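You operate a simulated robot arm through the tools that you are given. There is no shell and no other tool. Be economical: measure what you need, move in short steps, check, and stop when the job is done.

The job below is to be done with a simulated robot arm. You get a single attempt, and the scene is never put back.

## Task
Wax a patch on the toe of the brown shoe.
Fine: wax it on the framed black pad and leave it there; use the dauber, put it back and close the wax tin. Set down upright: teal dauber. A coat counts when it lies all over at full strength: go over it till it gets no stronger.

It is judged by the outcome, as a careful person would: the job done as asked, and still so three seconds after it is handed in. It fails if anything else is knocked over, pushed out of place, dropped, spilled or broken.

## Robot
A 6-joint arm with a two-finger parallel gripper, fixed in place. Base frame: the origin is at the foot of the arm, x ahead of it, y to its left, z up; the work surface is at about z = 740. Readings come in mm, degrees, newtons and seconds.
With the tool pointing down near the work surface it reaches from about 200 to 640 mm from the base axis. Its first joint turns from -66.0 to 66.0 degrees. Payload 2.7 kg.
Tool frame: the origin (TCP) lies between the finger pads and is the grasp point; the fingertips stand 23 mm ahead of it; z points along the fingers, y is the line along which they close. The gripper opens to 94 mm. The fingers are 38 mm wide and 10 mm thick; the gripper's body (54 by 96 mm) begins 39 mm behind the TCP.
Orientation is told as [roll, pitch, yaw] about the base's x, y, z axes, in that order, counted from this pose: with the fingers straight down and closing along the base's y, the tool's x points along the base's -x, its y along +y and its z along -z.

## Interface
- The arm moves only by the tool move_arm. Its argument "plan" is a list of rows, each a list of 2 entries, a list of its own where there are three numbers: the shift along the tool's x, y, z in units of 200 mm (1.0 is 200 mm), then the turn, a rotation vector about the tool's x, y, z in units of 45 degrees (1.0 is 45 degrees). In form: [[[tx, ty, tz], [ax, ay, az]], ...]. A call has 1 to 20 rows; each row is the pose to reach, as a shift and turn from the pose commanded when the call began, along the tool's axes at that moment. "hand" is the finger opening in mm, from 0 to 94, set as the call begins (left out, the last holds). A call with a number of a shift or a turn outside -1 to 1 is refused whole. Each row takes 0.2 s and may step no farther than 50 mm and 8.6 degrees from the row before; otherwise, or with a gripper value out of range, the whole call is refused. Where a pose cannot be reached the arm comes as near as it can. A force on the tool above 70 N (or 10 N above the force at the start of the call, whichever is more), or a blocked arm, ends the call early, and 0.2 s more pass. The fingers move at their own pace (about 45 mm/s each) and stop on an object; they squeeze with about 21 N. The grip force told is the motor's: it shows also when the fingers shut on nothing. Time passes only in rows, and 0.2 s behind the last, so rows that repeat a pose let the fingers close. It gives the time, the measured TCP pose, the force on the tool (base axes), the opening and the grip force at its end, in the units of the frame above (readings bear some noise), with the torque about the TCP (base axes, N m) and any sound that the robot's microphone picked up.
- Cameras (640 x 400 px; columns grow to the right, rows downward): "scene" is fixed at [74.1, -440.6, 1398.9]; the picture's right is [0.85, -0.53, 0.00], its down [-0.37, -0.59, -0.72] and it looks along [0.39, 0.61, -0.69] (base axes); focal length 331 px, centre (320, 200). "wrist" rides on the gripper at [86, 16, -75] in the tool frame; the picture's right is [-0.18, 0.98, 0.00], its down [-0.58, -0.11, -0.81] and it looks along [-0.79, -0.15, 0.59] (tool axes); focal length 243 px, centre (320, 200).
- capture(camera): a new picture of that camera. The clock stands still meanwhile.
- measure_at(camera, pixels): for up to 12 pixels [column, row] of the newest picture of that camera ("zoom" is the newest enlarged one), the place [x, y, z] in the base frame of the surface seen there, good to about 2 mm, but the place of the scene camera against the robot may be out by one fixed shift of up to 18 mm in any direction. The clock stands still meanwhile.
- inspect(camera, box): a new picture of the part [left, top, right, bottom] of that camera's present view, enlarged. The clock stands still meanwhile.
- close_job(): hands the job in; it is judged then, once.

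Go step by step. Measure first, check grasps and placings, and put right what went wrong. The budget is 80 turns and 46 pictures, counting those below and the enlarged ones. Unless the task says otherwise, let go and move clear before handing in, and close with one line.

The tools are called after "Call:" by a JSON object that holds its "name" and its "arguments". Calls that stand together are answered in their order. move_arm: Moves the arm, as the interface text tells. Its arguments: {"type":"object","properties":{"plan":{"type":"array","items":{"type":"array"}},"hand":{"type":"number"}},"required":["plan"]} The other tools are called the same way: capture (camera) takes a picture; measure_at (camera, pixels) gives the place of the surface under pixels of a picture; inspect (camera, box) takes an enlarged picture of a part of a camera's view; close_job () hands the job in.

At the start:

```text
t: 0.0
ee_pos: [363.7, -24.5, 1101.2]
orientation: [0.1, -0.1, 0.2]
ft_force: [-0.1, -0.1, 1.0]
moment: [-0.01, 0.01, 0.0]
opening: 93.8
grip_force: 0.0
```

scene: 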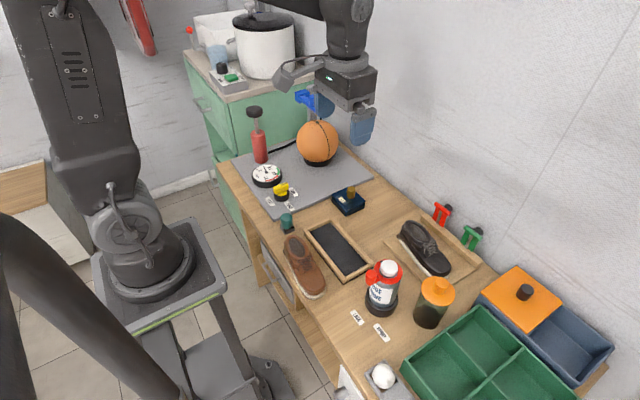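
wrist: 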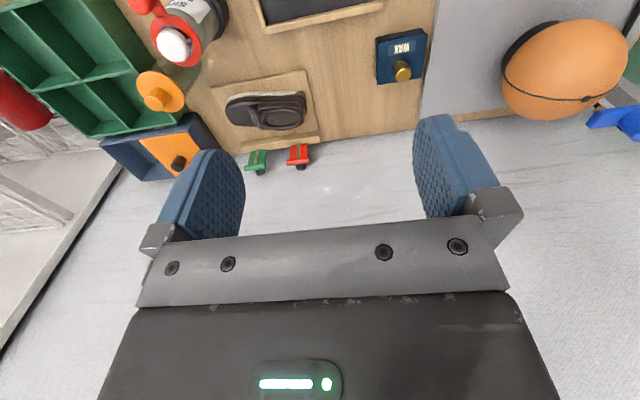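

The scene shows the brown shoe near (303,265), the framed pad at (338,250), the teal dauber at (287,222) and the wax tin at (348,201). I'll zoom in on them.

Call:
{"name": "inspect", "arguments": {"camera": "scene", "box": [260, 170, 400, 300]}}

Call:
{"name": "inspect", "arguments": {"camera": "scene", "box": [260, 170, 320, 240]}}

Call:
{"name": "inspect", "arguments": {"camera": "scene", "box": [325, 180, 375, 220]}}

```text
3.08 times, centred on (330, 235) of scene
```

zoom: 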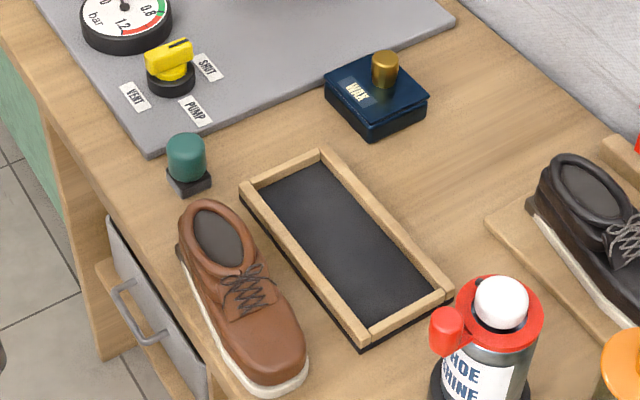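

```text
5.71 times, centred on (290, 205) of scene
```

zoom: 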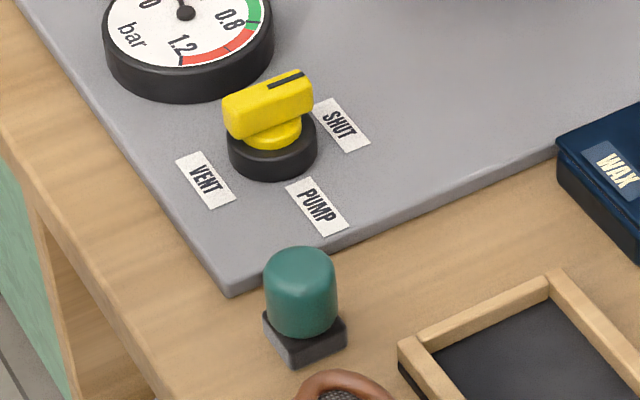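

```text
10.00 times, centred on (350, 200) of scene
```

zoom: 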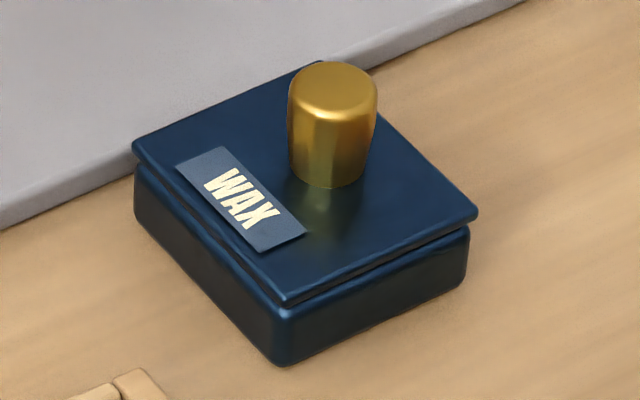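

The tin has a lid with a gold knob, and the dauber sits on a dark foot. Next I'll measure points on them in the last zoom and the scene view.

Call:
{"name": "measure_at", "arguments": {"camera": "zoom", "pixels": [[138, 152], [320, 66], [470, 213], [287, 296], [330, 90], [330, 180], [245, 215], [280, 355], [138, 210], [465, 285], [60, 300], [420, 200]]}}

Call:
{"name": "inspect", "arguments": {"camera": "scene", "box": [270, 200, 380, 310]}}

```text
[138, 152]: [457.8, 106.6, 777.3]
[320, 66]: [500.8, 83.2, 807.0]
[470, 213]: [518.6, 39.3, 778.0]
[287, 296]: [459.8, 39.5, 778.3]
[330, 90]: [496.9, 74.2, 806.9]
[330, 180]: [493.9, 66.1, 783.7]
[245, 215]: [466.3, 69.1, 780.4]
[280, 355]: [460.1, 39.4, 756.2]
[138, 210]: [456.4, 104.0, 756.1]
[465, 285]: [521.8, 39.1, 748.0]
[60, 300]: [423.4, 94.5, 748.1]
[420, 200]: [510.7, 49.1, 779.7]
```

```text
3.64 times, centred on (325, 255) of scene
```

zoom: 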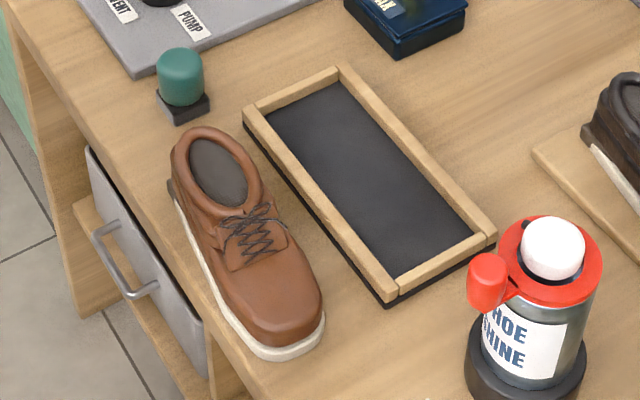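

The lid spans about x 458–519, y 39–106, with the knob near (495,70), all in the scene camera's frame, which has an offset. Now I'll measure the shoe, pad and dauber.

Call:
{"name": "measure_at", "arguments": {"camera": "zoom", "pixels": [[250, 112], [338, 70], [490, 240], [388, 292], [370, 170], [180, 58], [180, 118], [206, 112], [200, 130], [250, 185], [300, 320], [262, 350]]}}

Call:
{"name": "measure_at", "arguments": {"camera": "scene", "pixels": [[290, 245], [297, 240], [303, 257], [306, 265], [312, 280], [310, 272], [318, 290], [306, 278], [300, 270], [320, 275], [383, 310], [330, 290]]}}

```text
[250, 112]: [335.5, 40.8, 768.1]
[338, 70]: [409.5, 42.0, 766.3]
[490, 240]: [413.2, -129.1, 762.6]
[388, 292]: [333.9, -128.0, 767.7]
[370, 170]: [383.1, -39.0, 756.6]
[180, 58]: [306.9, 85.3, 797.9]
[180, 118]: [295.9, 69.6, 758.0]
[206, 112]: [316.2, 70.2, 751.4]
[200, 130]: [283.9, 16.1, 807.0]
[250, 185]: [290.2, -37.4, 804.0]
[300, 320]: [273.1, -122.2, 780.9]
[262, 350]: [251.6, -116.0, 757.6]
```

```text
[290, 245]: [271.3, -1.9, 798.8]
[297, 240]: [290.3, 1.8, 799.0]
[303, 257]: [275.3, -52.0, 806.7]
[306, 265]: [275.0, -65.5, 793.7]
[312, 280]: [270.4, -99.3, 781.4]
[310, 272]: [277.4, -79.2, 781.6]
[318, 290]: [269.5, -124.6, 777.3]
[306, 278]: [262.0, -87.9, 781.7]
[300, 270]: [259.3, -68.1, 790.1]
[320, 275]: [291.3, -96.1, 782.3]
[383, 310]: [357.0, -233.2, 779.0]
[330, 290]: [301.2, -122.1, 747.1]
```

The shoe runs along y with its heel at about +25 and its toe at about −130, beside the pad frame (x 333–413, y −129..42). I'll turn the hand to yaw −90 and move to where the wrist camera sees both.

Call:
{"name": "move_arm", "arguments": {"plan": [[[0.053, 0.145, 0.126], [0, 0, 0.167]], [[0.107, 0.29, 0.252], [0, 0, 0.333]], [[0.16, 0.435, 0.378], [0, 0, 0.5]], [[0.213, 0.58, 0.503], [0, 0, 0.667]], [[0.267, 0.725, 0.629], [0, 0, 0.833]], [[0.32, 0.87, 0.755], [0, 0, 1.0]]]}}

Call:
{"name": "move_arm", "arguments": {"plan": [[[0, 0, 0], [0, 0, 0.167]], [[0, 0, 0], [0, 0, 0.333]], [[0, 0, 0], [0, 0, 0.5]], [[0, 0, 0], [0, 0, 0.667]], [[0, 0, 0], [0, 0, 0.833]], [[0, 0, 0], [0, 0, 1.0]]]}}

Call:
{"name": "capture", "arguments": {"camera": "wrist"}}

```text
t: 1.4
ee_pos: [299.1, 152.3, 950.6]
orientation: [0.1, 0.0, -45.0]
ft_force: [-0.5, 0.5, -0.2]
moment: [0.03, 0.02, 0.01]
opening: 94.1
grip_force: 0.1
```

```text
t: 2.8
ee_pos: [299.9, 148.6, 951.2]
orientation: [0.2, 0.1, -90.0]
ft_force: [-0.7, 0.9, -0.2]
moment: [0.0, 0.0, -0.01]
opening: 93.7
grip_force: 0.1
```

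```text
39 pictures are left
```

wrist: 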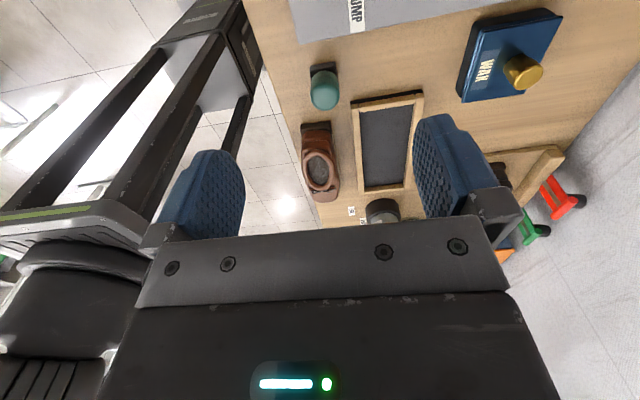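

The wrist view (turned upside down) shows the dauber at (324,92), the shoe at (320,170), the pad at (385,145) and the tin at (510,60). I'll measure these to get the scene camera's offset.

Call:
{"name": "measure_at", "arguments": {"camera": "wrist", "pixels": [[354, 105], [421, 95], [408, 187], [363, 190], [385, 140], [325, 90], [323, 70], [527, 72], [462, 98], [475, 25], [558, 16], [300, 60]]}}

Call:
{"name": "inspect", "arguments": {"camera": "wrist", "box": [280, 50, 440, 230]}}

```text
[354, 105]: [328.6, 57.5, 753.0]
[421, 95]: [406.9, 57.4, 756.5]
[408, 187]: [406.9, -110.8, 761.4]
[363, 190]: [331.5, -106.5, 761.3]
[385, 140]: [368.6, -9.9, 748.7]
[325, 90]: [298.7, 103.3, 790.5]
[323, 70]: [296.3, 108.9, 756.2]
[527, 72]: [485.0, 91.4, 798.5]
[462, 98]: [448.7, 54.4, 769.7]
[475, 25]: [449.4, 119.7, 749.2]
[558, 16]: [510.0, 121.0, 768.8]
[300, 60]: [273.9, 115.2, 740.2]
```

```text
2.22 times, centred on (360, 140) of wrist
```

zoom: 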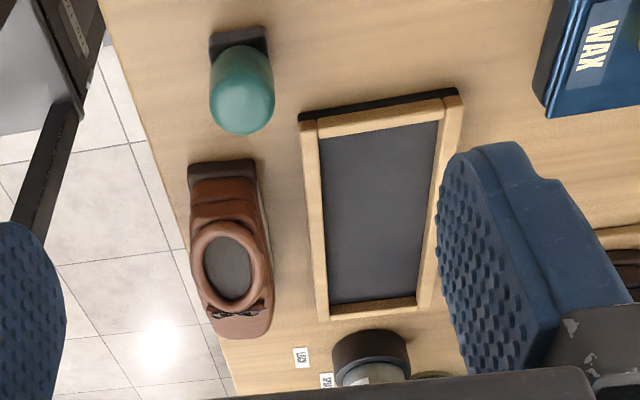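

The offset is about (−8.5, +15.5, −8.3): true equals scene plus that. Next I'll measure shoe outlines and the inner frame edges in the wrist zoom.

Call:
{"name": "measure_at", "arguments": {"camera": "zoom", "pixels": [[190, 166], [254, 162], [192, 185], [254, 182], [204, 260], [256, 260], [230, 228], [262, 255], [270, 265], [200, 320], [265, 320], [240, 335]]}}

Call:
{"name": "measure_at", "arguments": {"camera": "zoom", "pixels": [[320, 142], [436, 125], [330, 300], [415, 292], [376, 103], [376, 118], [376, 135], [211, 38], [266, 30], [240, 130], [215, 90], [272, 90]]}}

```text
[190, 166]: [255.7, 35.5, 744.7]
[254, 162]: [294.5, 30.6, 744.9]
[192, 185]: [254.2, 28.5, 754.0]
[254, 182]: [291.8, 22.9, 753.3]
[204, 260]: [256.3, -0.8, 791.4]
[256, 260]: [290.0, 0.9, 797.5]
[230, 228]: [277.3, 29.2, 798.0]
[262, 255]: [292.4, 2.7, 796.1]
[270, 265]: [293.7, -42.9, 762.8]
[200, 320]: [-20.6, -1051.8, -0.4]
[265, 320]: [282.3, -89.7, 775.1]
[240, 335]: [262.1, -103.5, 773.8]
```

```text
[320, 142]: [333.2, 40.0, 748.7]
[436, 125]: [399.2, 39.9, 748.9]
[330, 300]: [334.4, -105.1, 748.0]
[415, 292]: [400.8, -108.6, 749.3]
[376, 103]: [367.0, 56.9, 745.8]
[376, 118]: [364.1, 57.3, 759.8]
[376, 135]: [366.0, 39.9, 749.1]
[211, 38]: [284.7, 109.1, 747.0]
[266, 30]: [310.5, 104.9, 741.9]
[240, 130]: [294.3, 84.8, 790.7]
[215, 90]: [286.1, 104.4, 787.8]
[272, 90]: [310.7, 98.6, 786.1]
```

The frame's inside is about x 334–400, y −105..45. The shoe is turned about −7°, so I need its toe end to check the length fits.

Call:
{"name": "inspect", "arguments": {"camera": "scene", "box": [275, 230, 345, 305]}}

```text
5.33 times, centred on (310, 268) of scene
```

zoom: 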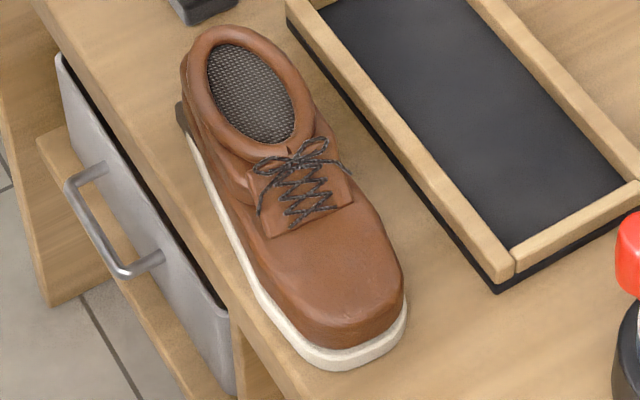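

Call:
{"name": "measure_at", "arguments": {"camera": "zoom", "pixels": [[345, 364], [300, 348], [402, 330], [265, 300], [215, 205], [380, 355], [400, 275], [340, 330], [340, 260], [395, 345], [270, 270], [385, 240]]}}

Call:
{"name": "measure_at", "arguments": {"camera": "zoom", "pixels": [[183, 125], [186, 60], [230, 32], [322, 110], [515, 255], [515, 238], [500, 240], [460, 215], [465, 170], [520, 60], [545, 50], [590, 205]]}}

```text
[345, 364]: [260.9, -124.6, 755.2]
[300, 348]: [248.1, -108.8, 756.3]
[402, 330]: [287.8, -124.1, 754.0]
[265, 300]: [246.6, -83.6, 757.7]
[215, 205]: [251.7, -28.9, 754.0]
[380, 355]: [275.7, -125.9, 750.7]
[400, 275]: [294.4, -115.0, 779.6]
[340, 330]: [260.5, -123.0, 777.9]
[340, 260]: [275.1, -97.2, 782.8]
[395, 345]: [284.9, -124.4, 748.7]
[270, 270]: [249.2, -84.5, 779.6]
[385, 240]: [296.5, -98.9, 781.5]
```

```text
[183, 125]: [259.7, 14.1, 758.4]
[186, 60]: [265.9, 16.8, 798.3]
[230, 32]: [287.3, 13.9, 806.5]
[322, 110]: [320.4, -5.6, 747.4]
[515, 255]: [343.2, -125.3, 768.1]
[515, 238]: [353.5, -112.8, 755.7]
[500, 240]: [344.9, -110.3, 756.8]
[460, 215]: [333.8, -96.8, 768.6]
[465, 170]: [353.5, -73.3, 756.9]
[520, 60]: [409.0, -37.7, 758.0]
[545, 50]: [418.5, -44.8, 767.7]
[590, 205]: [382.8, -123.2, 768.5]
```

The shoe is about 143 × 52 mm, with its centre near (269,−38) and a yaw of −6°. The frame's inside is about 152 × 66, centred at (367,−28), so the shoe fits. I'll go above the shoe with the opening at 75.

Call:
{"name": "move_arm", "arguments": {"plan": [[[-0.184, -0.031, 0.05], [0, 0, 0.03]], [[-0.367, -0.063, 0.12], [0, 0, 0.06]], [[-0.55, -0.094, 0.2], [0, 0, 0.09]], [[-0.734, -0.126, 0.3], [0, 0, 0.12]], [[-0.918, -0.157, 0.455], [0, 0, 0.133]], [[-0.918, -0.157, 0.455], [0, 0, 0.133]]], "hand": 76}}

Call:
{"name": "inspect", "arguments": {"camera": "scene", "box": [250, 180, 390, 310]}}

```text
t: 4.2
ee_pos: [267.6, -35.1, 859.1]
orientation: [0.0, 0.0, -95.9]
ft_force: [0.2, 0.0, 0.0]
moment: [0.02, -0.01, 0.0]
opening: 76.0
grip_force: 0.1
```

```text
3.08 times, centred on (320, 245) of scene
```

zoom: 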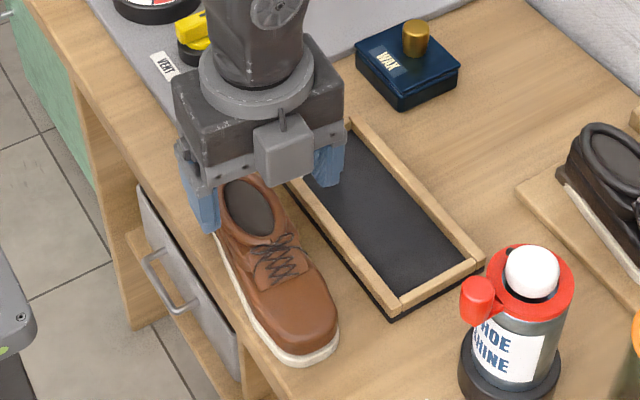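

The fingers straddle the shoe. I'll descend to z about 783, then close.

Call:
{"name": "move_arm", "arguments": {"plan": [[[0, 0, 0.15], [0, 0, 0]], [[0, 0, 0.3], [0, 0, 0]], [[0, 0, 0.38], [0, 0, 0]]]}}

Call:
{"name": "move_arm", "arguments": {"plan": [[[0, 0, 0], [0, 0, 0]], [[0, 0, 0], [0, 0, 0]], [[0, 0, 0], [0, 0, 0]], [[0, 0, 0], [0, 0, 0]]], "hand": 10}}

```text
t: 5.0
ee_pos: [267.5, -33.2, 784.3]
orientation: [0.1, 0.1, -95.9]
ft_force: [0.0, 1.0, 0.3]
moment: [-0.01, -0.04, -0.04]
opening: 76.4
grip_force: 0.1
```

```text
t: 6.0
ee_pos: [269.6, -33.6, 784.5]
orientation: [0.1, 0.0, -95.9]
ft_force: [-0.4, -0.2, -0.4]
moment: [0.01, 0.04, 0.0]
opening: 54.9
grip_force: 21.1
```

The grip closed at 54.9 mm with 21 N. I'll lift 40 mm and look.

Call:
{"name": "move_arm", "arguments": {"plan": [[[0, 0, -0.05], [0, 0, 0]], [[0, 0, -0.12], [0, 0, 0]], [[0, 0, -0.2], [0, 0, 0]]]}}

Call:
{"name": "inspect", "arguments": {"camera": "scene", "box": [250, 180, 390, 310]}}

```text
t: 6.8
ee_pos: [268.5, -34.4, 823.4]
orientation: [0.1, 0.0, -95.9]
ft_force: [0.4, -0.8, -1.0]
moment: [0.01, 0.03, 0.01]
opening: 54.3
grip_force: 20.6
```

```text
3.08 times, centred on (320, 245) of scene
```

zoom: 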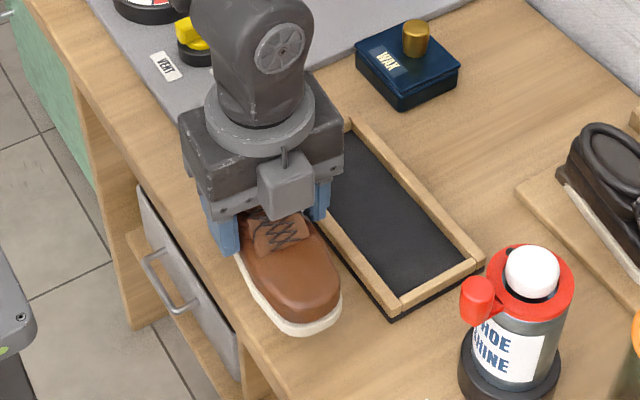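

The shoe is lifted and looks level. I'll measure its sole edge and toe for the in-hand pose.

Call:
{"name": "measure_at", "arguments": {"camera": "zoom", "pixels": [[300, 330], [270, 320], [338, 305], [245, 275], [310, 328], [330, 318], [290, 280], [320, 290], [262, 300]]}}

Call:
{"name": "capture", "arguments": {"camera": "wrist"}}

```text
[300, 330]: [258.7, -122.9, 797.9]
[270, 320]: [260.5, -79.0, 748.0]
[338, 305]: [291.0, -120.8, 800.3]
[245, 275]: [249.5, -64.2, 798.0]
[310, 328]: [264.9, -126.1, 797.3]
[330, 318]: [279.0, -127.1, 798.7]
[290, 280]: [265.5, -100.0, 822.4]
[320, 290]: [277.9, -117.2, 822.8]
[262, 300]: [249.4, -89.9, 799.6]
```

```text
34 pictures are left
```

wrist: 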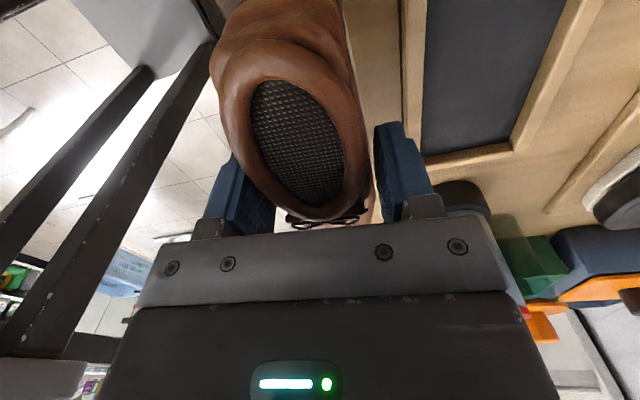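

The toe end is at true y about −111, roughly straight in the hand. I'll carry the shoe over the pad while bringing yaw to −90.

Call:
{"name": "move_arm", "arguments": {"plan": [[[0.0, 0.0, -0.05], [0, 0, 0]], [[0.036, 0.16, -0.05], [0, 0, -0.044]], [[0.072, 0.32, -0.05], [0, 0, -0.088]], [[0.1075, 0.484, -0.05], [0, 0, -0.131]], [[0.1075, 0.484, -0.05], [0, 0, -0.131]]]}}

Call:
{"name": "inspect", "arguments": {"camera": "scene", "box": [290, 190, 400, 300]}}

Call:
{"name": "capture", "arguments": {"camera": "wrist"}}

```text
t: 8.0
ee_pos: [367.1, -24.7, 834.2]
orientation: [0.1, 0.0, -90.0]
ft_force: [-0.6, -0.3, -1.5]
moment: [0.0, -0.03, 0.0]
opening: 54.7
grip_force: 21.5
```

```text
3.64 times, centred on (345, 245) of scene
```

zoom: 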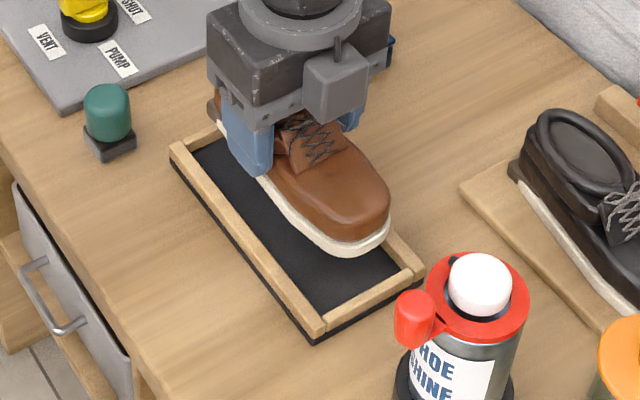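

```text
32 pictures are left
```

wrist: 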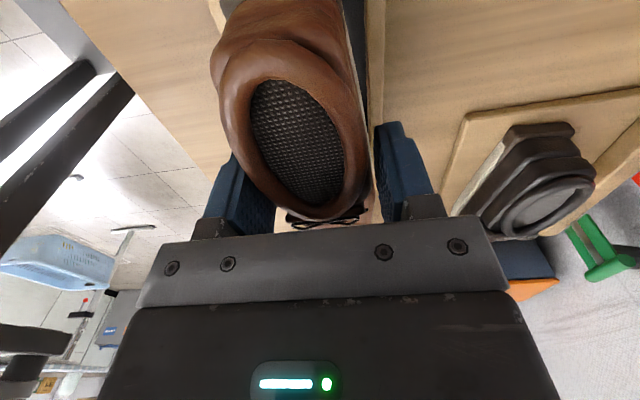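

The shoe hangs over the pad. I'll check the sole edges at (262,185), (330,248) and (388,232) against the frame.

Call:
{"name": "inspect", "arguments": {"camera": "scene", "box": [310, 200, 370, 280]}}

Call:
{"name": "measure_at", "arguments": {"camera": "zoom", "pixels": [[265, 186], [290, 214], [320, 240], [345, 252], [368, 250], [386, 238], [388, 205], [205, 165], [300, 290], [315, 305], [355, 285], [400, 260]]}}

```text
5.00 times, centred on (340, 240) of scene
```

zoom: 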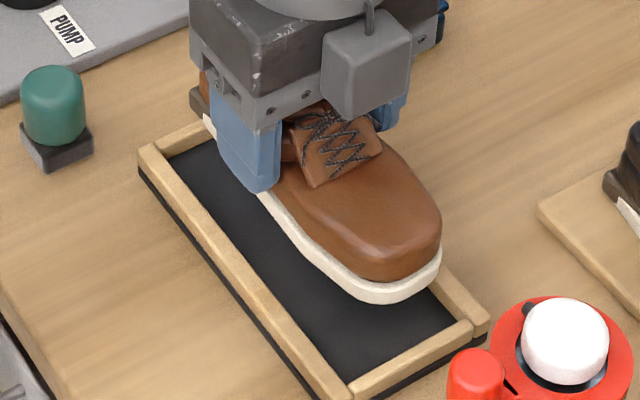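

```text
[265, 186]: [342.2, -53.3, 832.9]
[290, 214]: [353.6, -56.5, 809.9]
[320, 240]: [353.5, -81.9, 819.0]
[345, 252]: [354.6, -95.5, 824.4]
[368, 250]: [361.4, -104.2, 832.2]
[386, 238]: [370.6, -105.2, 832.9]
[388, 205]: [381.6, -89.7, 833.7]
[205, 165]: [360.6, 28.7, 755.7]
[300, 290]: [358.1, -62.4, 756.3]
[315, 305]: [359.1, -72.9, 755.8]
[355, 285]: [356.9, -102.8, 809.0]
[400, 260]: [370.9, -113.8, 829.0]
```

Those pixels were read against the newer zoom, so I'll re-measure with the right coordinates: the sole edge at (275,215)…(435,280).

Call:
{"name": "measure_at", "arguments": {"camera": "zoom", "pixels": [[285, 223], [310, 250], [340, 280], [375, 298], [405, 295], [432, 278], [438, 255], [204, 122], [225, 235], [280, 310], [400, 365], [470, 330]]}}

```text
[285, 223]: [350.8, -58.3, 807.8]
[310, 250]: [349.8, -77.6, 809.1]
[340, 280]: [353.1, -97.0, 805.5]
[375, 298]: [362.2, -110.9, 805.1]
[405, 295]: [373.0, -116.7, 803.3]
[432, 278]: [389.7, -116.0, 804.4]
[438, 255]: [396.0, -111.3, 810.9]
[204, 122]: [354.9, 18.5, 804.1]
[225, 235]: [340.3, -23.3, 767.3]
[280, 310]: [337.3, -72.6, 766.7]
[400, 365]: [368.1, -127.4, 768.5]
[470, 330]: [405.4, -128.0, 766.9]
```

The toe is at true y about −101.5 and the left edge at 341.5. I'll shift (−1.5, +2.5) and lower about 41 mm onto the pad.

Call:
{"name": "move_arm", "arguments": {"plan": [[[0.0125, -0.0075, 0.05], [0, 0, 0]], [[0.0125, -0.0075, 0.1], [0, 0, 0]], [[0.0125, -0.0075, 0.14], [0, 0, 0]], [[0.0125, -0.0075, 0.17], [0, 0, 0]], [[0.0125, -0.0075, 0.19], [0, 0, 0]], [[0.0125, -0.0075, 0.2], [0, 0, 0]]]}}

Call:
{"name": "inspect", "arguments": {"camera": "scene", "box": [310, 200, 370, 280]}}

```text
t: 9.4
ee_pos: [365.0, -20.5, 794.1]
orientation: [0.2, 0.0, -90.0]
ft_force: [0.6, 0.1, -1.2]
moment: [-0.04, -0.02, -0.03]
opening: 54.7
grip_force: 20.8
```

```text
5.00 times, centred on (340, 240) of scene
```

zoom: 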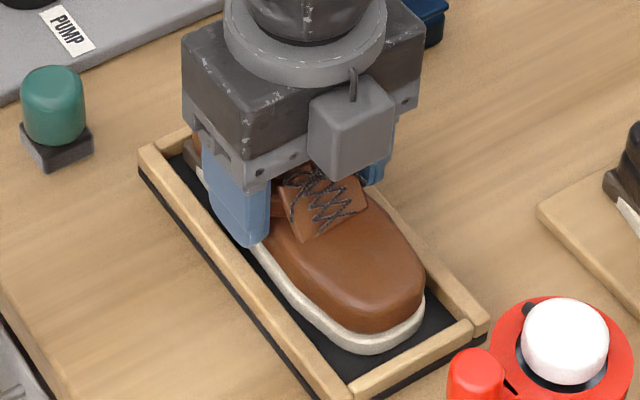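

The shoe is inside the frame and almost down. I'll lower until I feel contact, then release.

Call:
{"name": "move_arm", "arguments": {"plan": [[[0, 0, 0.003], [0, 0, 0]], [[0, 0, 0.006], [0, 0, 0]], [[0, 0, 0.009], [0, 0, 0]]]}}

```text
t: 10.2
ee_pos: [365.8, -19.7, 791.6]
orientation: [0.2, -0.1, -90.1]
ft_force: [0.3, -1.0, -2.4]
moment: [0.01, -0.01, -0.01]
opening: 54.6
grip_force: 21.2
```

No contact is clear yet, so I'll go a little further down.

Call:
{"name": "move_arm", "arguments": {"plan": [[[0, 0, 0.005], [0, 0, 0]], [[0, 0, 0.01], [0, 0, 0]], [[0, 0, 0.015], [0, 0, 0]], [[0, 0, 0.015], [0, 0, 0]]]}}

```text
t: 11.2
ee_pos: [364.9, -20.0, 789.4]
orientation: [0.2, 0.1, -89.9]
ft_force: [-2.6, -2.8, 24.4]
moment: [-0.38, 0.16, -0.04]
opening: 54.7
grip_force: 21.1
```

Contact shows 24 N. I'll back off 1 mm, open, and rise.

Call:
{"name": "move_arm", "arguments": {"plan": [[[0, 0, -0.006], [0, 0, 0]], [[0, 0, -0.006], [0, 0, 0]], [[0, 0, -0.006], [0, 0, 0]], [[0, 0, -0.1], [0, 0, 0]], [[0, 0, -0.3], [0, 0, 0]], [[0, 0, -0.5], [0, 0, 0]]], "hand": 76}}

Call:
{"name": "capture", "arguments": {"camera": "scene"}}

```text
t: 12.6
ee_pos: [363.1, -18.0, 888.6]
orientation: [0.1, -0.1, -90.0]
ft_force: [-0.7, -0.2, 0.2]
moment: [0.0, 0.02, 0.03]
opening: 76.0
grip_force: 0.0
```

```text
29 pictures are left
```

scene: 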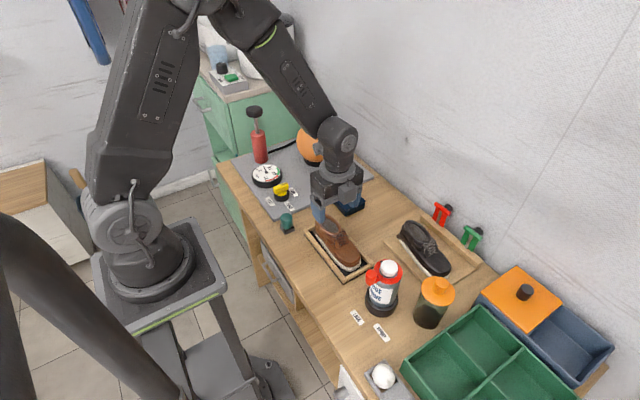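

The shoe sits in the frame. Before opening the tin I'll check the ball's distance and the free table spot near (390,225) for the lid.

Call:
{"name": "measure_at", "arguments": {"camera": "scene", "pixels": [[300, 145], [312, 132], [305, 158], [385, 243], [410, 225], [385, 215], [395, 225], [372, 200], [375, 225], [420, 250], [440, 214], [365, 240]]}}

Call:
{"name": "inspect", "arguments": {"camera": "scene", "box": [300, 200, 370, 280]}}

```text
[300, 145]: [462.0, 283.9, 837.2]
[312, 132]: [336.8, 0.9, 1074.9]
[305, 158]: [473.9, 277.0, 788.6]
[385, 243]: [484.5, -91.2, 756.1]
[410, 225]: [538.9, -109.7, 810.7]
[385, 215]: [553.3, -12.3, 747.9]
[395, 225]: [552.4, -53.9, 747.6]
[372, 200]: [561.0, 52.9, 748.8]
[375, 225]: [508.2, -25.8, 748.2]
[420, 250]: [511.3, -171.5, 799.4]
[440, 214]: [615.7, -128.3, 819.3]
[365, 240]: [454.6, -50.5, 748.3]
```

```text
5.00 times, centred on (335, 240) of scene
```

zoom: 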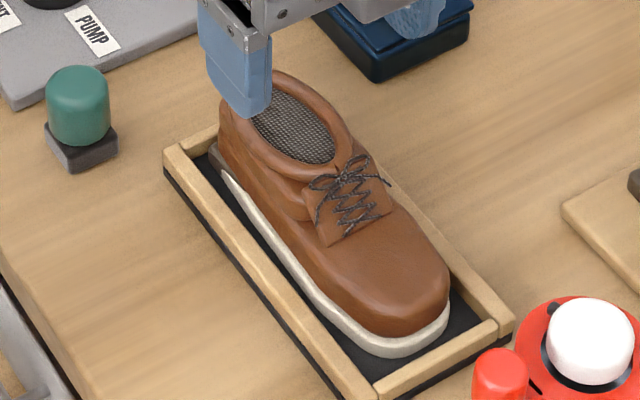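

The shoe lies flat in the frame. The free spot near (490,−5) is clear, and the ball is far off (y over 290). I'll go above the knob at about (487,90).

Call:
{"name": "move_arm", "arguments": {"plan": [[[0.13, 0.15, 0.0], [0, 0, 0]], [[0.27, 0.31, 0.03], [0, 0, 0]], [[0.4, 0.46, 0.1], [0, 0, 0]], [[0.54, 0.62, 0.17], [0, 0, 0]], [[0.54, 0.62, 0.17], [0, 0, 0]]], "hand": 36}}

Call:
{"name": "inspect", "arguments": {"camera": "scene", "box": [315, 160, 385, 220]}}

Call:
{"name": "capture", "arguments": {"camera": "wrist"}}

```text
t: 13.8
ee_pos: [489.4, 92.1, 852.5]
orientation: [0.0, 0.0, -90.0]
ft_force: [-1.1, -0.3, 1.1]
moment: [0.02, 0.02, -0.01]
opening: 35.9
grip_force: 0.2
```

```text
6.67 times, centred on (350, 190) of scene
```

zoom: 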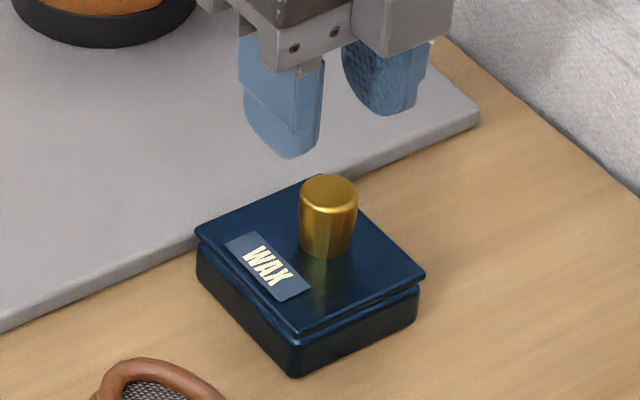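

```text
26 pictures are left
```

wrist: 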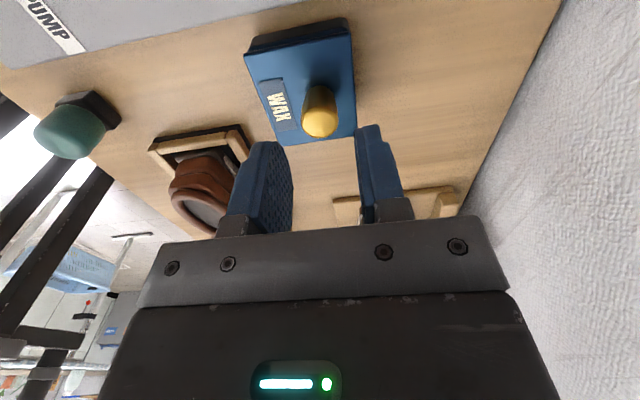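

I'll measure the knob's top in both views.

Call:
{"name": "measure_at", "arguments": {"camera": "wrist", "pixels": [[319, 126], [306, 122], [333, 120], [319, 110], [320, 135], [318, 90], [260, 55], [350, 60], [318, 140], [351, 26], [249, 47]]}}

Call:
{"name": "measure_at", "arguments": {"camera": "zoom", "pixels": [[329, 184], [303, 190], [355, 190], [328, 178], [328, 200], [326, 240], [200, 232], [320, 184], [422, 275], [300, 330], [297, 345], [210, 265]]}}

```text
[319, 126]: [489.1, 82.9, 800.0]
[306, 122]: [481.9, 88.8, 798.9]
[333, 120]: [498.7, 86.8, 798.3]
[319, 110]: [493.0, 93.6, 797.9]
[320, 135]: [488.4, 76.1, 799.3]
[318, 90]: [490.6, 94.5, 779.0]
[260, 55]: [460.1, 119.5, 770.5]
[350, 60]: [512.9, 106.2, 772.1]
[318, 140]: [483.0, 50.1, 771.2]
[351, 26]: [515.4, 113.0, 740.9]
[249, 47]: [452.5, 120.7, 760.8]
```

```text
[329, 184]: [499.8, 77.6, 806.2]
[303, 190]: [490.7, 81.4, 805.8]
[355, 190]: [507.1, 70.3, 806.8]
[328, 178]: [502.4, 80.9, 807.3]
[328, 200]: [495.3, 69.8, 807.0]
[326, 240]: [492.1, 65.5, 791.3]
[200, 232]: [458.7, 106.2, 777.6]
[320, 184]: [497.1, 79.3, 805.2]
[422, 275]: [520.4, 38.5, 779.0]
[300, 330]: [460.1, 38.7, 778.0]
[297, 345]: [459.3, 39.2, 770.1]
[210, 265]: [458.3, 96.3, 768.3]
```

The knob is about 17 mm wide, centred near (490,87), with its top at 799. I'll descend to z 797 and close.

Call:
{"name": "move_arm", "arguments": {"plan": [[[-0.02, 0, 0.1], [0, 0, 0]], [[-0.02, 0, 0.2], [0, 0, 0]], [[-0.02, 0, 0.277], [0, 0, 0]], [[-0.02, 0, 0.277], [0, 0, 0]]]}}

Call:
{"name": "move_arm", "arguments": {"plan": [[[0, 0, 0], [0, 0, 0]], [[0, 0, 0], [0, 0, 0]], [[0, 0, 0], [0, 0, 0]]], "hand": 5}}

Call:
{"name": "move_arm", "arguments": {"plan": [[[0, 0, -0.01], [0, 0, 0]], [[0, 0, -0.02], [0, 0, 0]], [[0, 0, -0.03], [0, 0, 0]]]}}

Call:
{"name": "inspect", "arguments": {"camera": "scene", "box": [315, 160, 385, 220]}}

```text
t: 14.8
ee_pos: [489.2, 85.4, 798.2]
orientation: [0.0, 0.0, -90.1]
ft_force: [0.8, 0.3, -0.4]
moment: [-0.03, 0.01, 0.0]
opening: 35.9
grip_force: 0.0
```

```text
t: 15.6
ee_pos: [488.0, 85.9, 795.9]
orientation: [-0.2, -0.1, -89.9]
ft_force: [-17.7, 0.3, 3.4]
moment: [-0.05, 0.13, -0.01]
opening: 22.9
grip_force: 45.0
```

```text
t: 16.4
ee_pos: [487.6, 84.6, 802.0]
orientation: [-0.3, -0.1, -90.0]
ft_force: [-3.7, 1.0, -31.7]
moment: [0.02, -0.07, -0.02]
opening: 22.9
grip_force: 44.6
```

```text
6.67 times, centred on (350, 190) of scene
```

zoom: 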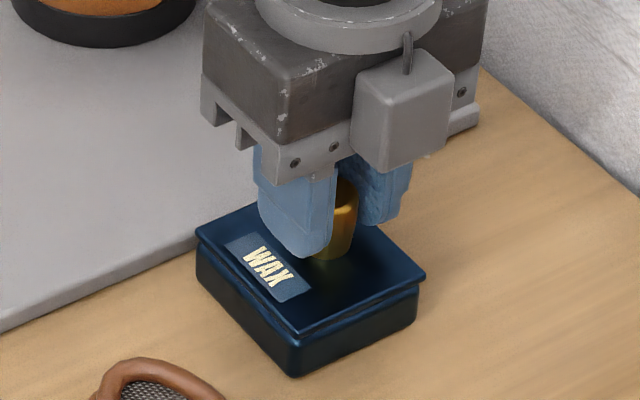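

The lid did not rise: pulling gives −32 N and the picture is unchanged. It may be hinged or slide, so I'll release, back up and look closely at its edges from the wrist.

Call:
{"name": "move_arm", "arguments": {"plan": [[[0, 0, 0.02], [0, 0, 0]], [[0, 0, 0.02], [0, 0, 0]], [[0, 0, 0.02], [0, 0, 0]], [[0, 0, -0.1], [0, 0, 0]], [[0.1, 0, -0.3], [0, 0, 0]], [[0.2, 0, -0.5], [0, 0, 0]], [[0.4, 0, -0.5], [0, 0, 0]]], "hand": 40}}

Call:
{"name": "inspect", "arguments": {"camera": "scene", "box": [328, 182, 372, 218]}}

Call:
{"name": "inspect", "arguments": {"camera": "wrist", "box": [240, 0, 400, 180]}}

```text
t: 18.0
ee_pos: [490.2, 164.7, 906.2]
orientation: [0.0, -0.1, -90.0]
ft_force: [0.8, -0.1, 0.7]
moment: [-0.04, 0.01, -0.02]
opening: 40.1
grip_force: 0.0
```

```text
11.11 times, centred on (350, 200) of scene
```

zoom: 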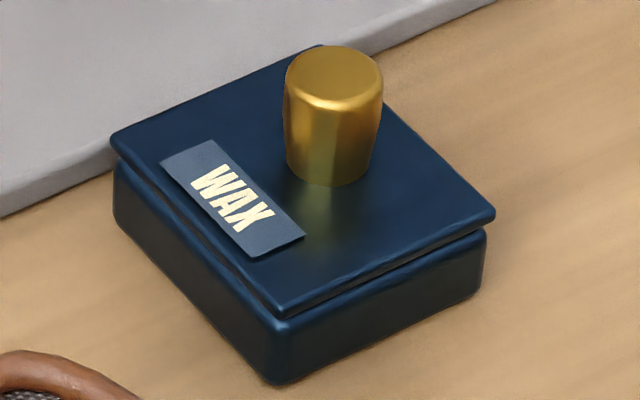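

```text
2.22 times, centred on (320, 90) of wrist
```

zoom: 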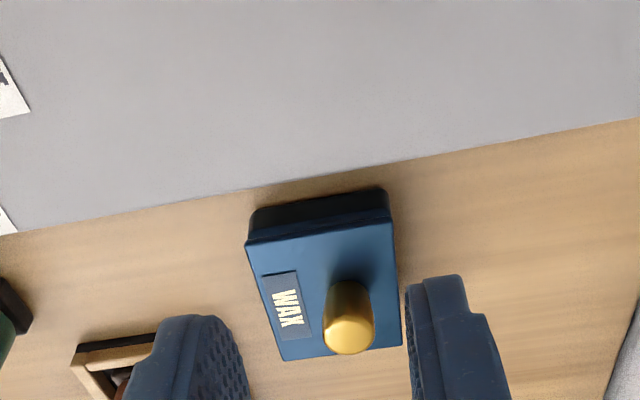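

Nothing in the views shows a hinge, and the 32 N pull didn't move the tin, so it is fixed. The lid probably slides or the knob turns. I'll re-grip the knob and test small pushes along ±x first, reading the force.

Call:
{"name": "move_arm", "arguments": {"plan": [[[-0.2, -0.01, 0], [0, 0, 0]], [[-0.39, -0.01, 0.1], [0, 0, 0]], [[-0.39, -0.01, 0.3], [0, 0, 0]], [[-0.39, -0.01, 0.5], [0, 0, 0]], [[-0.39, -0.01, 0.54], [0, 0, 0]]]}}

Call:
{"name": "move_arm", "arguments": {"plan": [[[0, 0, 0], [0, 0, 0]], [[0, 0, 0], [0, 0, 0]], [[0, 0, 0], [0, 0, 0]]], "hand": 18}}

Call:
{"name": "move_arm", "arguments": {"plan": [[[0, 0.01, 0], [0, 0, 0]], [[0, 0.02, 0], [0, 0, 0]], [[0, 0.03, 0], [0, 0, 0]]]}}

```text
t: 19.2
ee_pos: [487.9, 88.2, 795.9]
orientation: [0.0, 0.0, -90.0]
ft_force: [-0.6, -0.1, 0.6]
moment: [0.02, 0.0, -0.04]
opening: 40.0
grip_force: 0.0
```

```text
t: 20.0
ee_pos: [488.3, 88.1, 795.1]
orientation: [0.1, 0.0, -90.1]
ft_force: [-3.0, -0.2, -2.7]
moment: [0.01, 0.02, 0.0]
opening: 23.0
grip_force: 44.7
```

```text
t: 20.8
ee_pos: [488.9, 86.5, 796.2]
orientation: [-1.1, -0.1, -90.1]
ft_force: [-42.4, 1.6, 15.4]
moment: [1.13, 0.05, -0.16]
opening: 22.8
grip_force: 44.1
```

+x is blocked (42 N with no motion). Next I'll try −x.

Call:
{"name": "move_arm", "arguments": {"plan": [[[0, -0.015, 0], [0, 0, 0]], [[0, -0.03, 0], [0, 0, 0]], [[0, -0.045, 0], [0, 0, 0]], [[0, -0.055, 0], [0, 0, 0]]]}}

```text
t: 21.8
ee_pos: [487.5, 86.4, 797.9]
orientation: [0.7, 0.2, -90.0]
ft_force: [26.3, -0.4, -31.9]
moment: [0.09, 0.15, 0.06]
opening: 23.0
grip_force: 45.2
```

−x is blocked too, though with a vertical reaction. I'll return to neutral and try twisting the knob a little.

Call:
{"name": "move_arm", "arguments": {"plan": [[[0, 0.012, 0], [0, 0, 0]], [[0, 0.025, 0], [0, 0, 0]], [[0, 0.025, 0], [0, 0, 0.1]], [[0, 0.025, 0], [0, 0, 0.2]], [[0, 0.025, 0], [0, 0, 0.3]], [[0, 0.025, 0], [0, 0, 0.4]]]}}

Call:
{"name": "inspect", "arguments": {"camera": "scene", "box": [315, 160, 385, 220]}}

```text
t: 23.2
ee_pos: [488.4, 86.8, 798.5]
orientation: [0.2, 0.0, -108.1]
ft_force: [8.8, 0.7, 4.2]
moment: [-0.13, 0.28, 0.26]
opening: 23.1
grip_force: 45.3
```

```text
6.67 times, centred on (350, 190) of scene
```

zoom: 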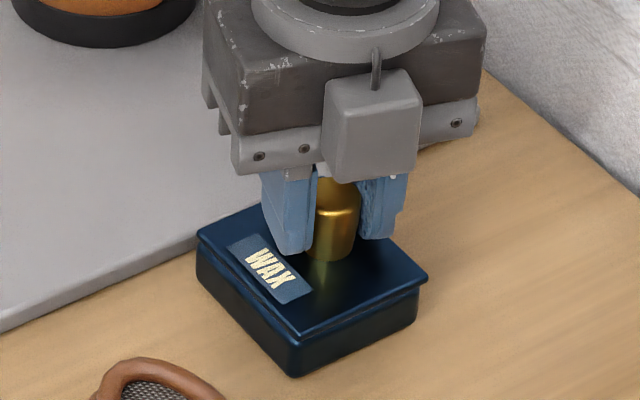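

The TCP now sits higher (798.5) and the gap at the right corner (426,280) looks wider, so it may be a stiff hinge at the −x edge. I'll measure the lid corners.

Call:
{"name": "measure_at", "arguments": {"camera": "zoom", "pixels": [[424, 276], [300, 332], [202, 233], [360, 305], [395, 260], [215, 225], [412, 298], [290, 320]]}}

Call:
{"name": "inspect", "arguments": {"camera": "scene", "box": [328, 182, 372, 218]}}

```text
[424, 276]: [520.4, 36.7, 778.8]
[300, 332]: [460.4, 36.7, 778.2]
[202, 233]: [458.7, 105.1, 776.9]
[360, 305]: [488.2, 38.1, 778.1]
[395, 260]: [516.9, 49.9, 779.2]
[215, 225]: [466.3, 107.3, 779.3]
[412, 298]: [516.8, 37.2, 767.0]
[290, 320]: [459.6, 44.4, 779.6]
```

```text
11.11 times, centred on (350, 200) of scene
```

zoom: 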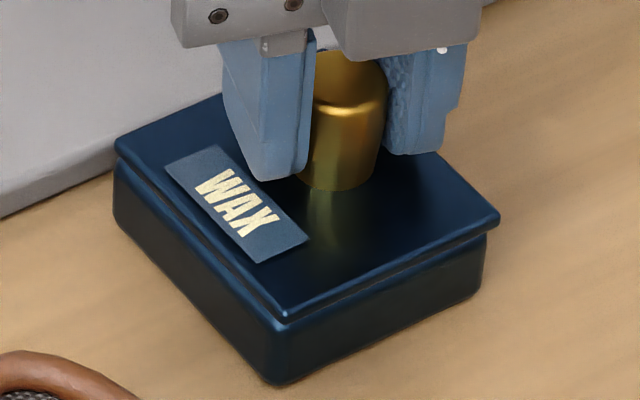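

The lid has shifted about 2 mm toward −y (corner y from 38.6 to 36.7), which suggests it slides along y. I'll untwist, then push −y.

Call:
{"name": "move_arm", "arguments": {"plan": [[[0, 0, 0], [0, 0, -0.13]], [[0, 0, 0], [0, 0, -0.26]], [[0, 0, 0], [0, 0, -0.4]]]}}

Call:
{"name": "move_arm", "arguments": {"plan": [[[-0.015, 0, 0], [0, 0, 0]], [[-0.03, 0, 0], [0, 0, 0]], [[-0.045, 0, 0], [0, 0, 0]], [[-0.06, 0, 0], [0, 0, 0]]]}}

```text
t: 24.0
ee_pos: [488.8, 84.8, 797.7]
orientation: [0.0, 0.0, -90.0]
ft_force: [7.8, -3.0, -0.7]
moment: [-0.05, 0.0, -0.39]
opening: 22.9
grip_force: 45.3
```

```text
t: 25.0
ee_pos: [488.4, 73.2, 797.2]
orientation: [-0.1, 0.0, -90.2]
ft_force: [-0.9, 0.0, 1.9]
moment: [0.06, -0.09, 0.13]
opening: 22.8
grip_force: 45.2
```

The lid moves −y with almost no force. I'll look to confirm it is sliding.

Call:
{"name": "move_arm", "arguments": {"plan": [[[-0.04, 0, 0], [0, 0, 0]], [[-0.08, 0, 0], [0, 0, 0]], [[-0.12, 0, 0], [0, 0, 0]]]}}

Call:
{"name": "inspect", "arguments": {"camera": "scene", "box": [315, 160, 385, 220]}}

```text
t: 25.8
ee_pos: [488.0, 49.4, 796.9]
orientation: [-0.1, 0.0, -90.1]
ft_force: [-1.0, -0.3, -9.5]
moment: [-0.04, 0.02, 0.01]
opening: 23.0
grip_force: 45.4
```

```text
6.67 times, centred on (350, 190) of scene
```

zoom: 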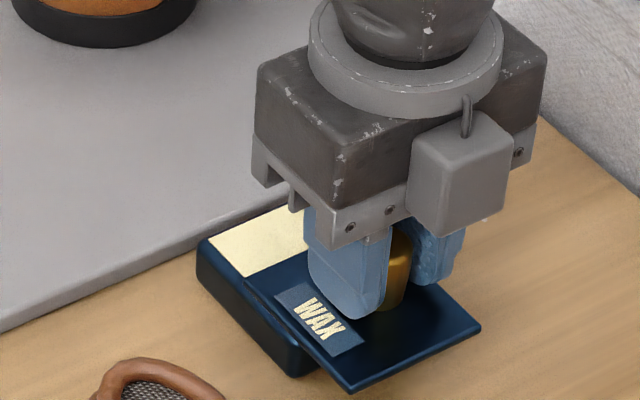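

The lid slides open and cream wax shows at (255,245). I'll go on until it resists.

Call:
{"name": "move_arm", "arguments": {"plan": [[[-0.02, 0, 0], [0, 0, 0]], [[-0.04, 0, 0], [0, 0, 0]], [[-0.06, 0, 0], [0, 0, 0]], [[-0.08, 0, 0], [0, 0, 0]]]}}

```text
t: 26.8
ee_pos: [488.6, 32.5, 797.9]
orientation: [0.0, 0.0, -90.0]
ft_force: [-4.1, 0.5, -7.6]
moment: [-0.19, 0.03, 0.03]
opening: 23.0
grip_force: 44.7
```

It has slid about 54 mm with little resistance, which exposes most of the wax. I'll release and rise.

Call:
{"name": "move_arm", "arguments": {"plan": [[[0, 0, 0], [0, 0, 0]], [[0, 0, 0], [0, 0, 0]], [[0, 0, -0.1], [0, 0, 0]], [[0, 0, -0.3], [0, 0, 0]], [[0, 0, -0.5], [0, 0, 0]], [[0, -0.25, -0.6], [0, 0, 0]]], "hand": 50}}

Call:
{"name": "inspect", "arguments": {"camera": "scene", "box": [270, 165, 390, 245]}}

```text
refused: row 6 steps farther than a row can; nothing moved
```

```text
5.00 times, centred on (330, 205) of scene
```

zoom: 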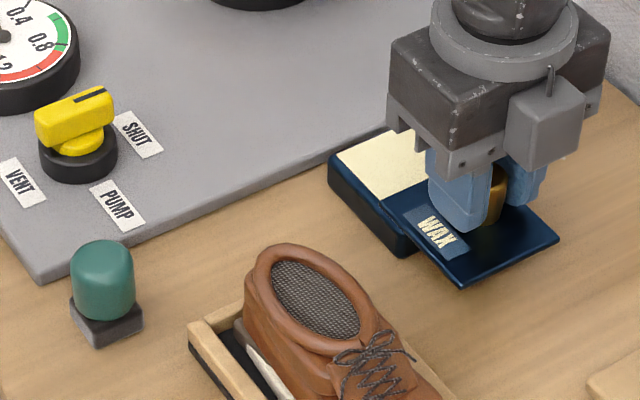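

The wax is open and the lid is holding at the end of its slide. That last row was too long, so I'll redo the release with shorter rows, then move above the dauber at about (298,97).

Call:
{"name": "move_arm", "arguments": {"plan": [[[0, 0, 0], [0, 0, 0]], [[0, 0, 0], [0, 0, 0]], [[0, 0, -0.1], [0, 0, 0]], [[0, 0, -0.25], [0, 0, 0]], [[0.05, -0.19, -0.4], [0, 0, 0]], [[0.12, -0.4, -0.4], [0, 0, 0]], [[0.18, -0.6, -0.4], [0, 0, 0]], [[0.25, -0.8, -0.35], [0, 0, 0]], [[0.32, -0.95, -0.3], [0, 0, 0]], [[0.32, -0.95, -0.3], [0, 0, 0]]], "hand": 50}}

Call:
{"name": "inspect", "arguments": {"camera": "scene", "box": [270, 165, 390, 245]}}

Call:
{"name": "inspect", "arguments": {"camera": "wrist", "box": [200, 0, 440, 150]}}

```text
t: 29.0
ee_pos: [297.9, 97.8, 857.5]
orientation: [0.1, 0.0, -90.0]
ft_force: [0.2, 0.1, 0.5]
moment: [0.02, 0.03, 0.01]
opening: 49.8
grip_force: 0.2
```

```text
5.00 times, centred on (330, 205) of scene
```

zoom: 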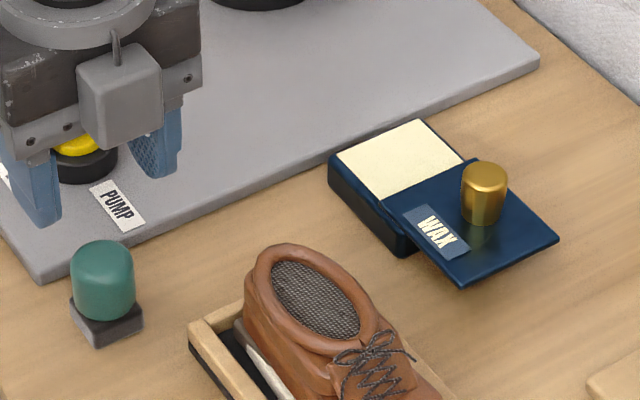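

```text
2.67 times, centred on (320, 75) of wrist
```

zoom: 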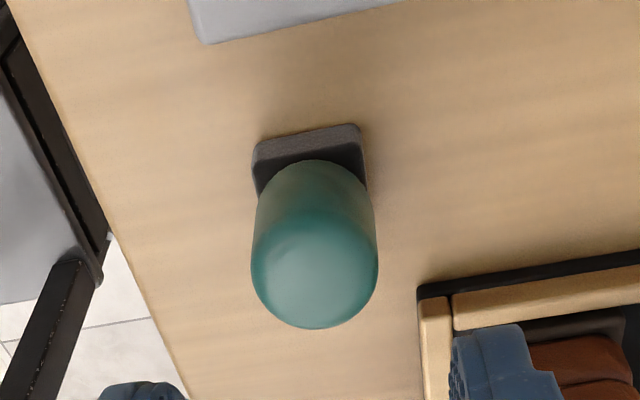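

The lid stays open. I'll measure the dauber in the wrist zoom and the wax surface in the scene.

Call:
{"name": "measure_at", "arguments": {"camera": "zoom", "pixels": [[315, 285], [260, 260], [370, 255], [315, 320], [315, 240], [315, 200], [258, 145], [355, 130], [260, 185], [362, 170], [265, 220], [367, 210]]}}

Call:
{"name": "inspect", "arguments": {"camera": "scene", "box": [325, 180, 385, 225]}}

```text
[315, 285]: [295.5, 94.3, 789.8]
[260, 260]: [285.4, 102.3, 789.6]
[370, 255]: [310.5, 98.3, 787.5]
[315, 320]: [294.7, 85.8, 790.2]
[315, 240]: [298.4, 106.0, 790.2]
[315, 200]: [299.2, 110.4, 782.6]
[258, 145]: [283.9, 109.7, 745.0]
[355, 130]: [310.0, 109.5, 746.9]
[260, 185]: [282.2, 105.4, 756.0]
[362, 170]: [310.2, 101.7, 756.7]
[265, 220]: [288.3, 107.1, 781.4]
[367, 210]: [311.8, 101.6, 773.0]
```

```text
8.89 times, centred on (355, 202) of scene
```

zoom: 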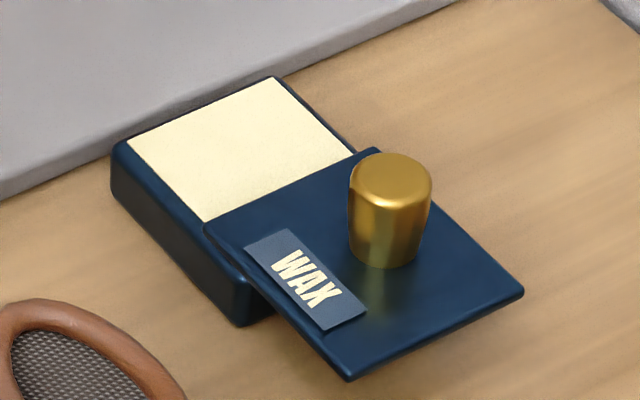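

Call:
{"name": "measure_at", "arguments": {"camera": "zoom", "pixels": [[135, 146], [272, 82], [348, 155], [210, 215], [240, 150], [118, 145], [500, 290], [210, 235], [390, 180]]}}

Call:
{"name": "move_arm", "arguments": {"plan": [[[0, 0, 0.1], [0, 0, 0]], [[0, 0, 0.2], [0, 0, 0]], [[0, 0, 0.3], [0, 0, 0]], [[0, 0, 0.36], [0, 0, 0]]]}}

Call:
{"name": "move_arm", "arguments": {"plan": [[[0, 0, 0], [0, 0, 0]], [[0, 0, 0], [0, 0, 0]], [[0, 0, 0], [0, 0, 0]], [[0, 0, 0], [0, 0, 0]]], "hand": 10}}

```text
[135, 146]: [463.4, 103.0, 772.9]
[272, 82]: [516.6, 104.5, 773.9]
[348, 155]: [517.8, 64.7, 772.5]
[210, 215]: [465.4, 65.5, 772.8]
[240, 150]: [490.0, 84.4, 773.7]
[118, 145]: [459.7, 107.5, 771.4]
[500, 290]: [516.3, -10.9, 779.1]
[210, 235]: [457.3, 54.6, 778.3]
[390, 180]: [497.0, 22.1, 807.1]
```

```text
t: 30.0
ee_pos: [298.6, 98.6, 785.0]
orientation: [0.1, 0.1, -90.0]
ft_force: [-0.8, 0.5, 0.6]
moment: [-0.03, 0.02, -0.03]
opening: 49.9
grip_force: 0.1
```

```text
t: 31.0
ee_pos: [298.0, 98.7, 785.1]
orientation: [0.1, 0.0, -90.0]
ft_force: [0.0, 0.6, 0.2]
moment: [0.03, 0.02, -0.02]
opening: 30.7
grip_force: 20.7
```

The wax surface is at true z about 765, centre (481,100). The dauber is gripped at (298,98.7,785.1). I'll lift it to z about 870.

Call:
{"name": "move_arm", "arguments": {"plan": [[[0, 0, -0.05], [0, 0, 0]], [[0, 0, -0.2], [0, 0, 0]], [[0, 0, -0.4], [0, 0, 0]], [[0, 0, -0.4], [0, 0, 0]]]}}

Call:
{"name": "inspect", "arguments": {"camera": "scene", "box": [250, 160, 350, 240]}}

```text
t: 32.0
ee_pos: [296.5, 96.6, 866.6]
orientation: [-0.1, 0.0, -90.0]
ft_force: [0.7, -0.5, -0.5]
moment: [-0.01, 0.04, -0.01]
opening: 30.9
grip_force: 20.6
```

```text
5.00 times, centred on (300, 200) of scene
```

zoom: 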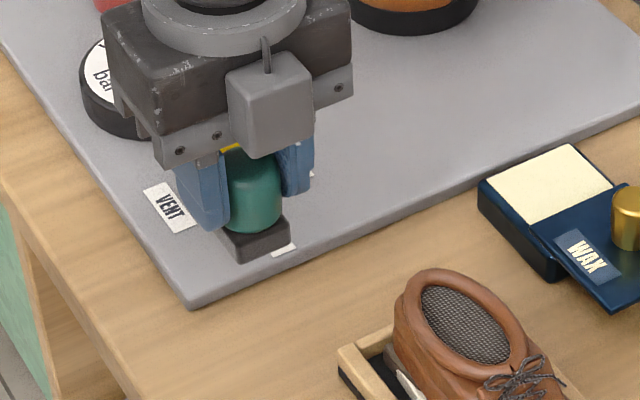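

The foot came up with the dauber. I'll carry it over the wax at (481,100) and lower to just above.

Call:
{"name": "move_arm", "arguments": {"plan": [[[0.0, 0.2, 0], [0, 0, 0]], [[0.0, 0.4, 0], [0, 0, 0]], [[0.01, 0.6, 0], [0, 0, 0]], [[0.015, 0.8, 0], [0, 0, 0]], [[0.017, 0.925, 0.05], [0, 0, 0]], [[0.017, 0.925, 0.15], [0, 0, 0]], [[0.017, 0.925, 0.24], [0, 0, 0]], [[0.017, 0.925, 0.24], [0, 0, 0]]]}}

Call:
{"name": "inspect", "arguments": {"camera": "scene", "box": [310, 160, 390, 225]}}

```text
t: 33.8
ee_pos: [484.2, 102.4, 817.0]
orientation: [0.2, 0.0, -90.0]
ft_force: [-0.2, 0.7, -1.1]
moment: [-0.03, 0.01, 0.0]
opening: 30.5
grip_force: 20.8
```

```text
6.15 times, centred on (350, 192) of scene
```

zoom: 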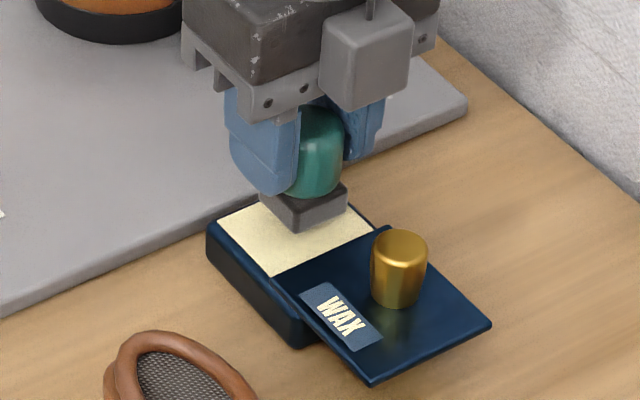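

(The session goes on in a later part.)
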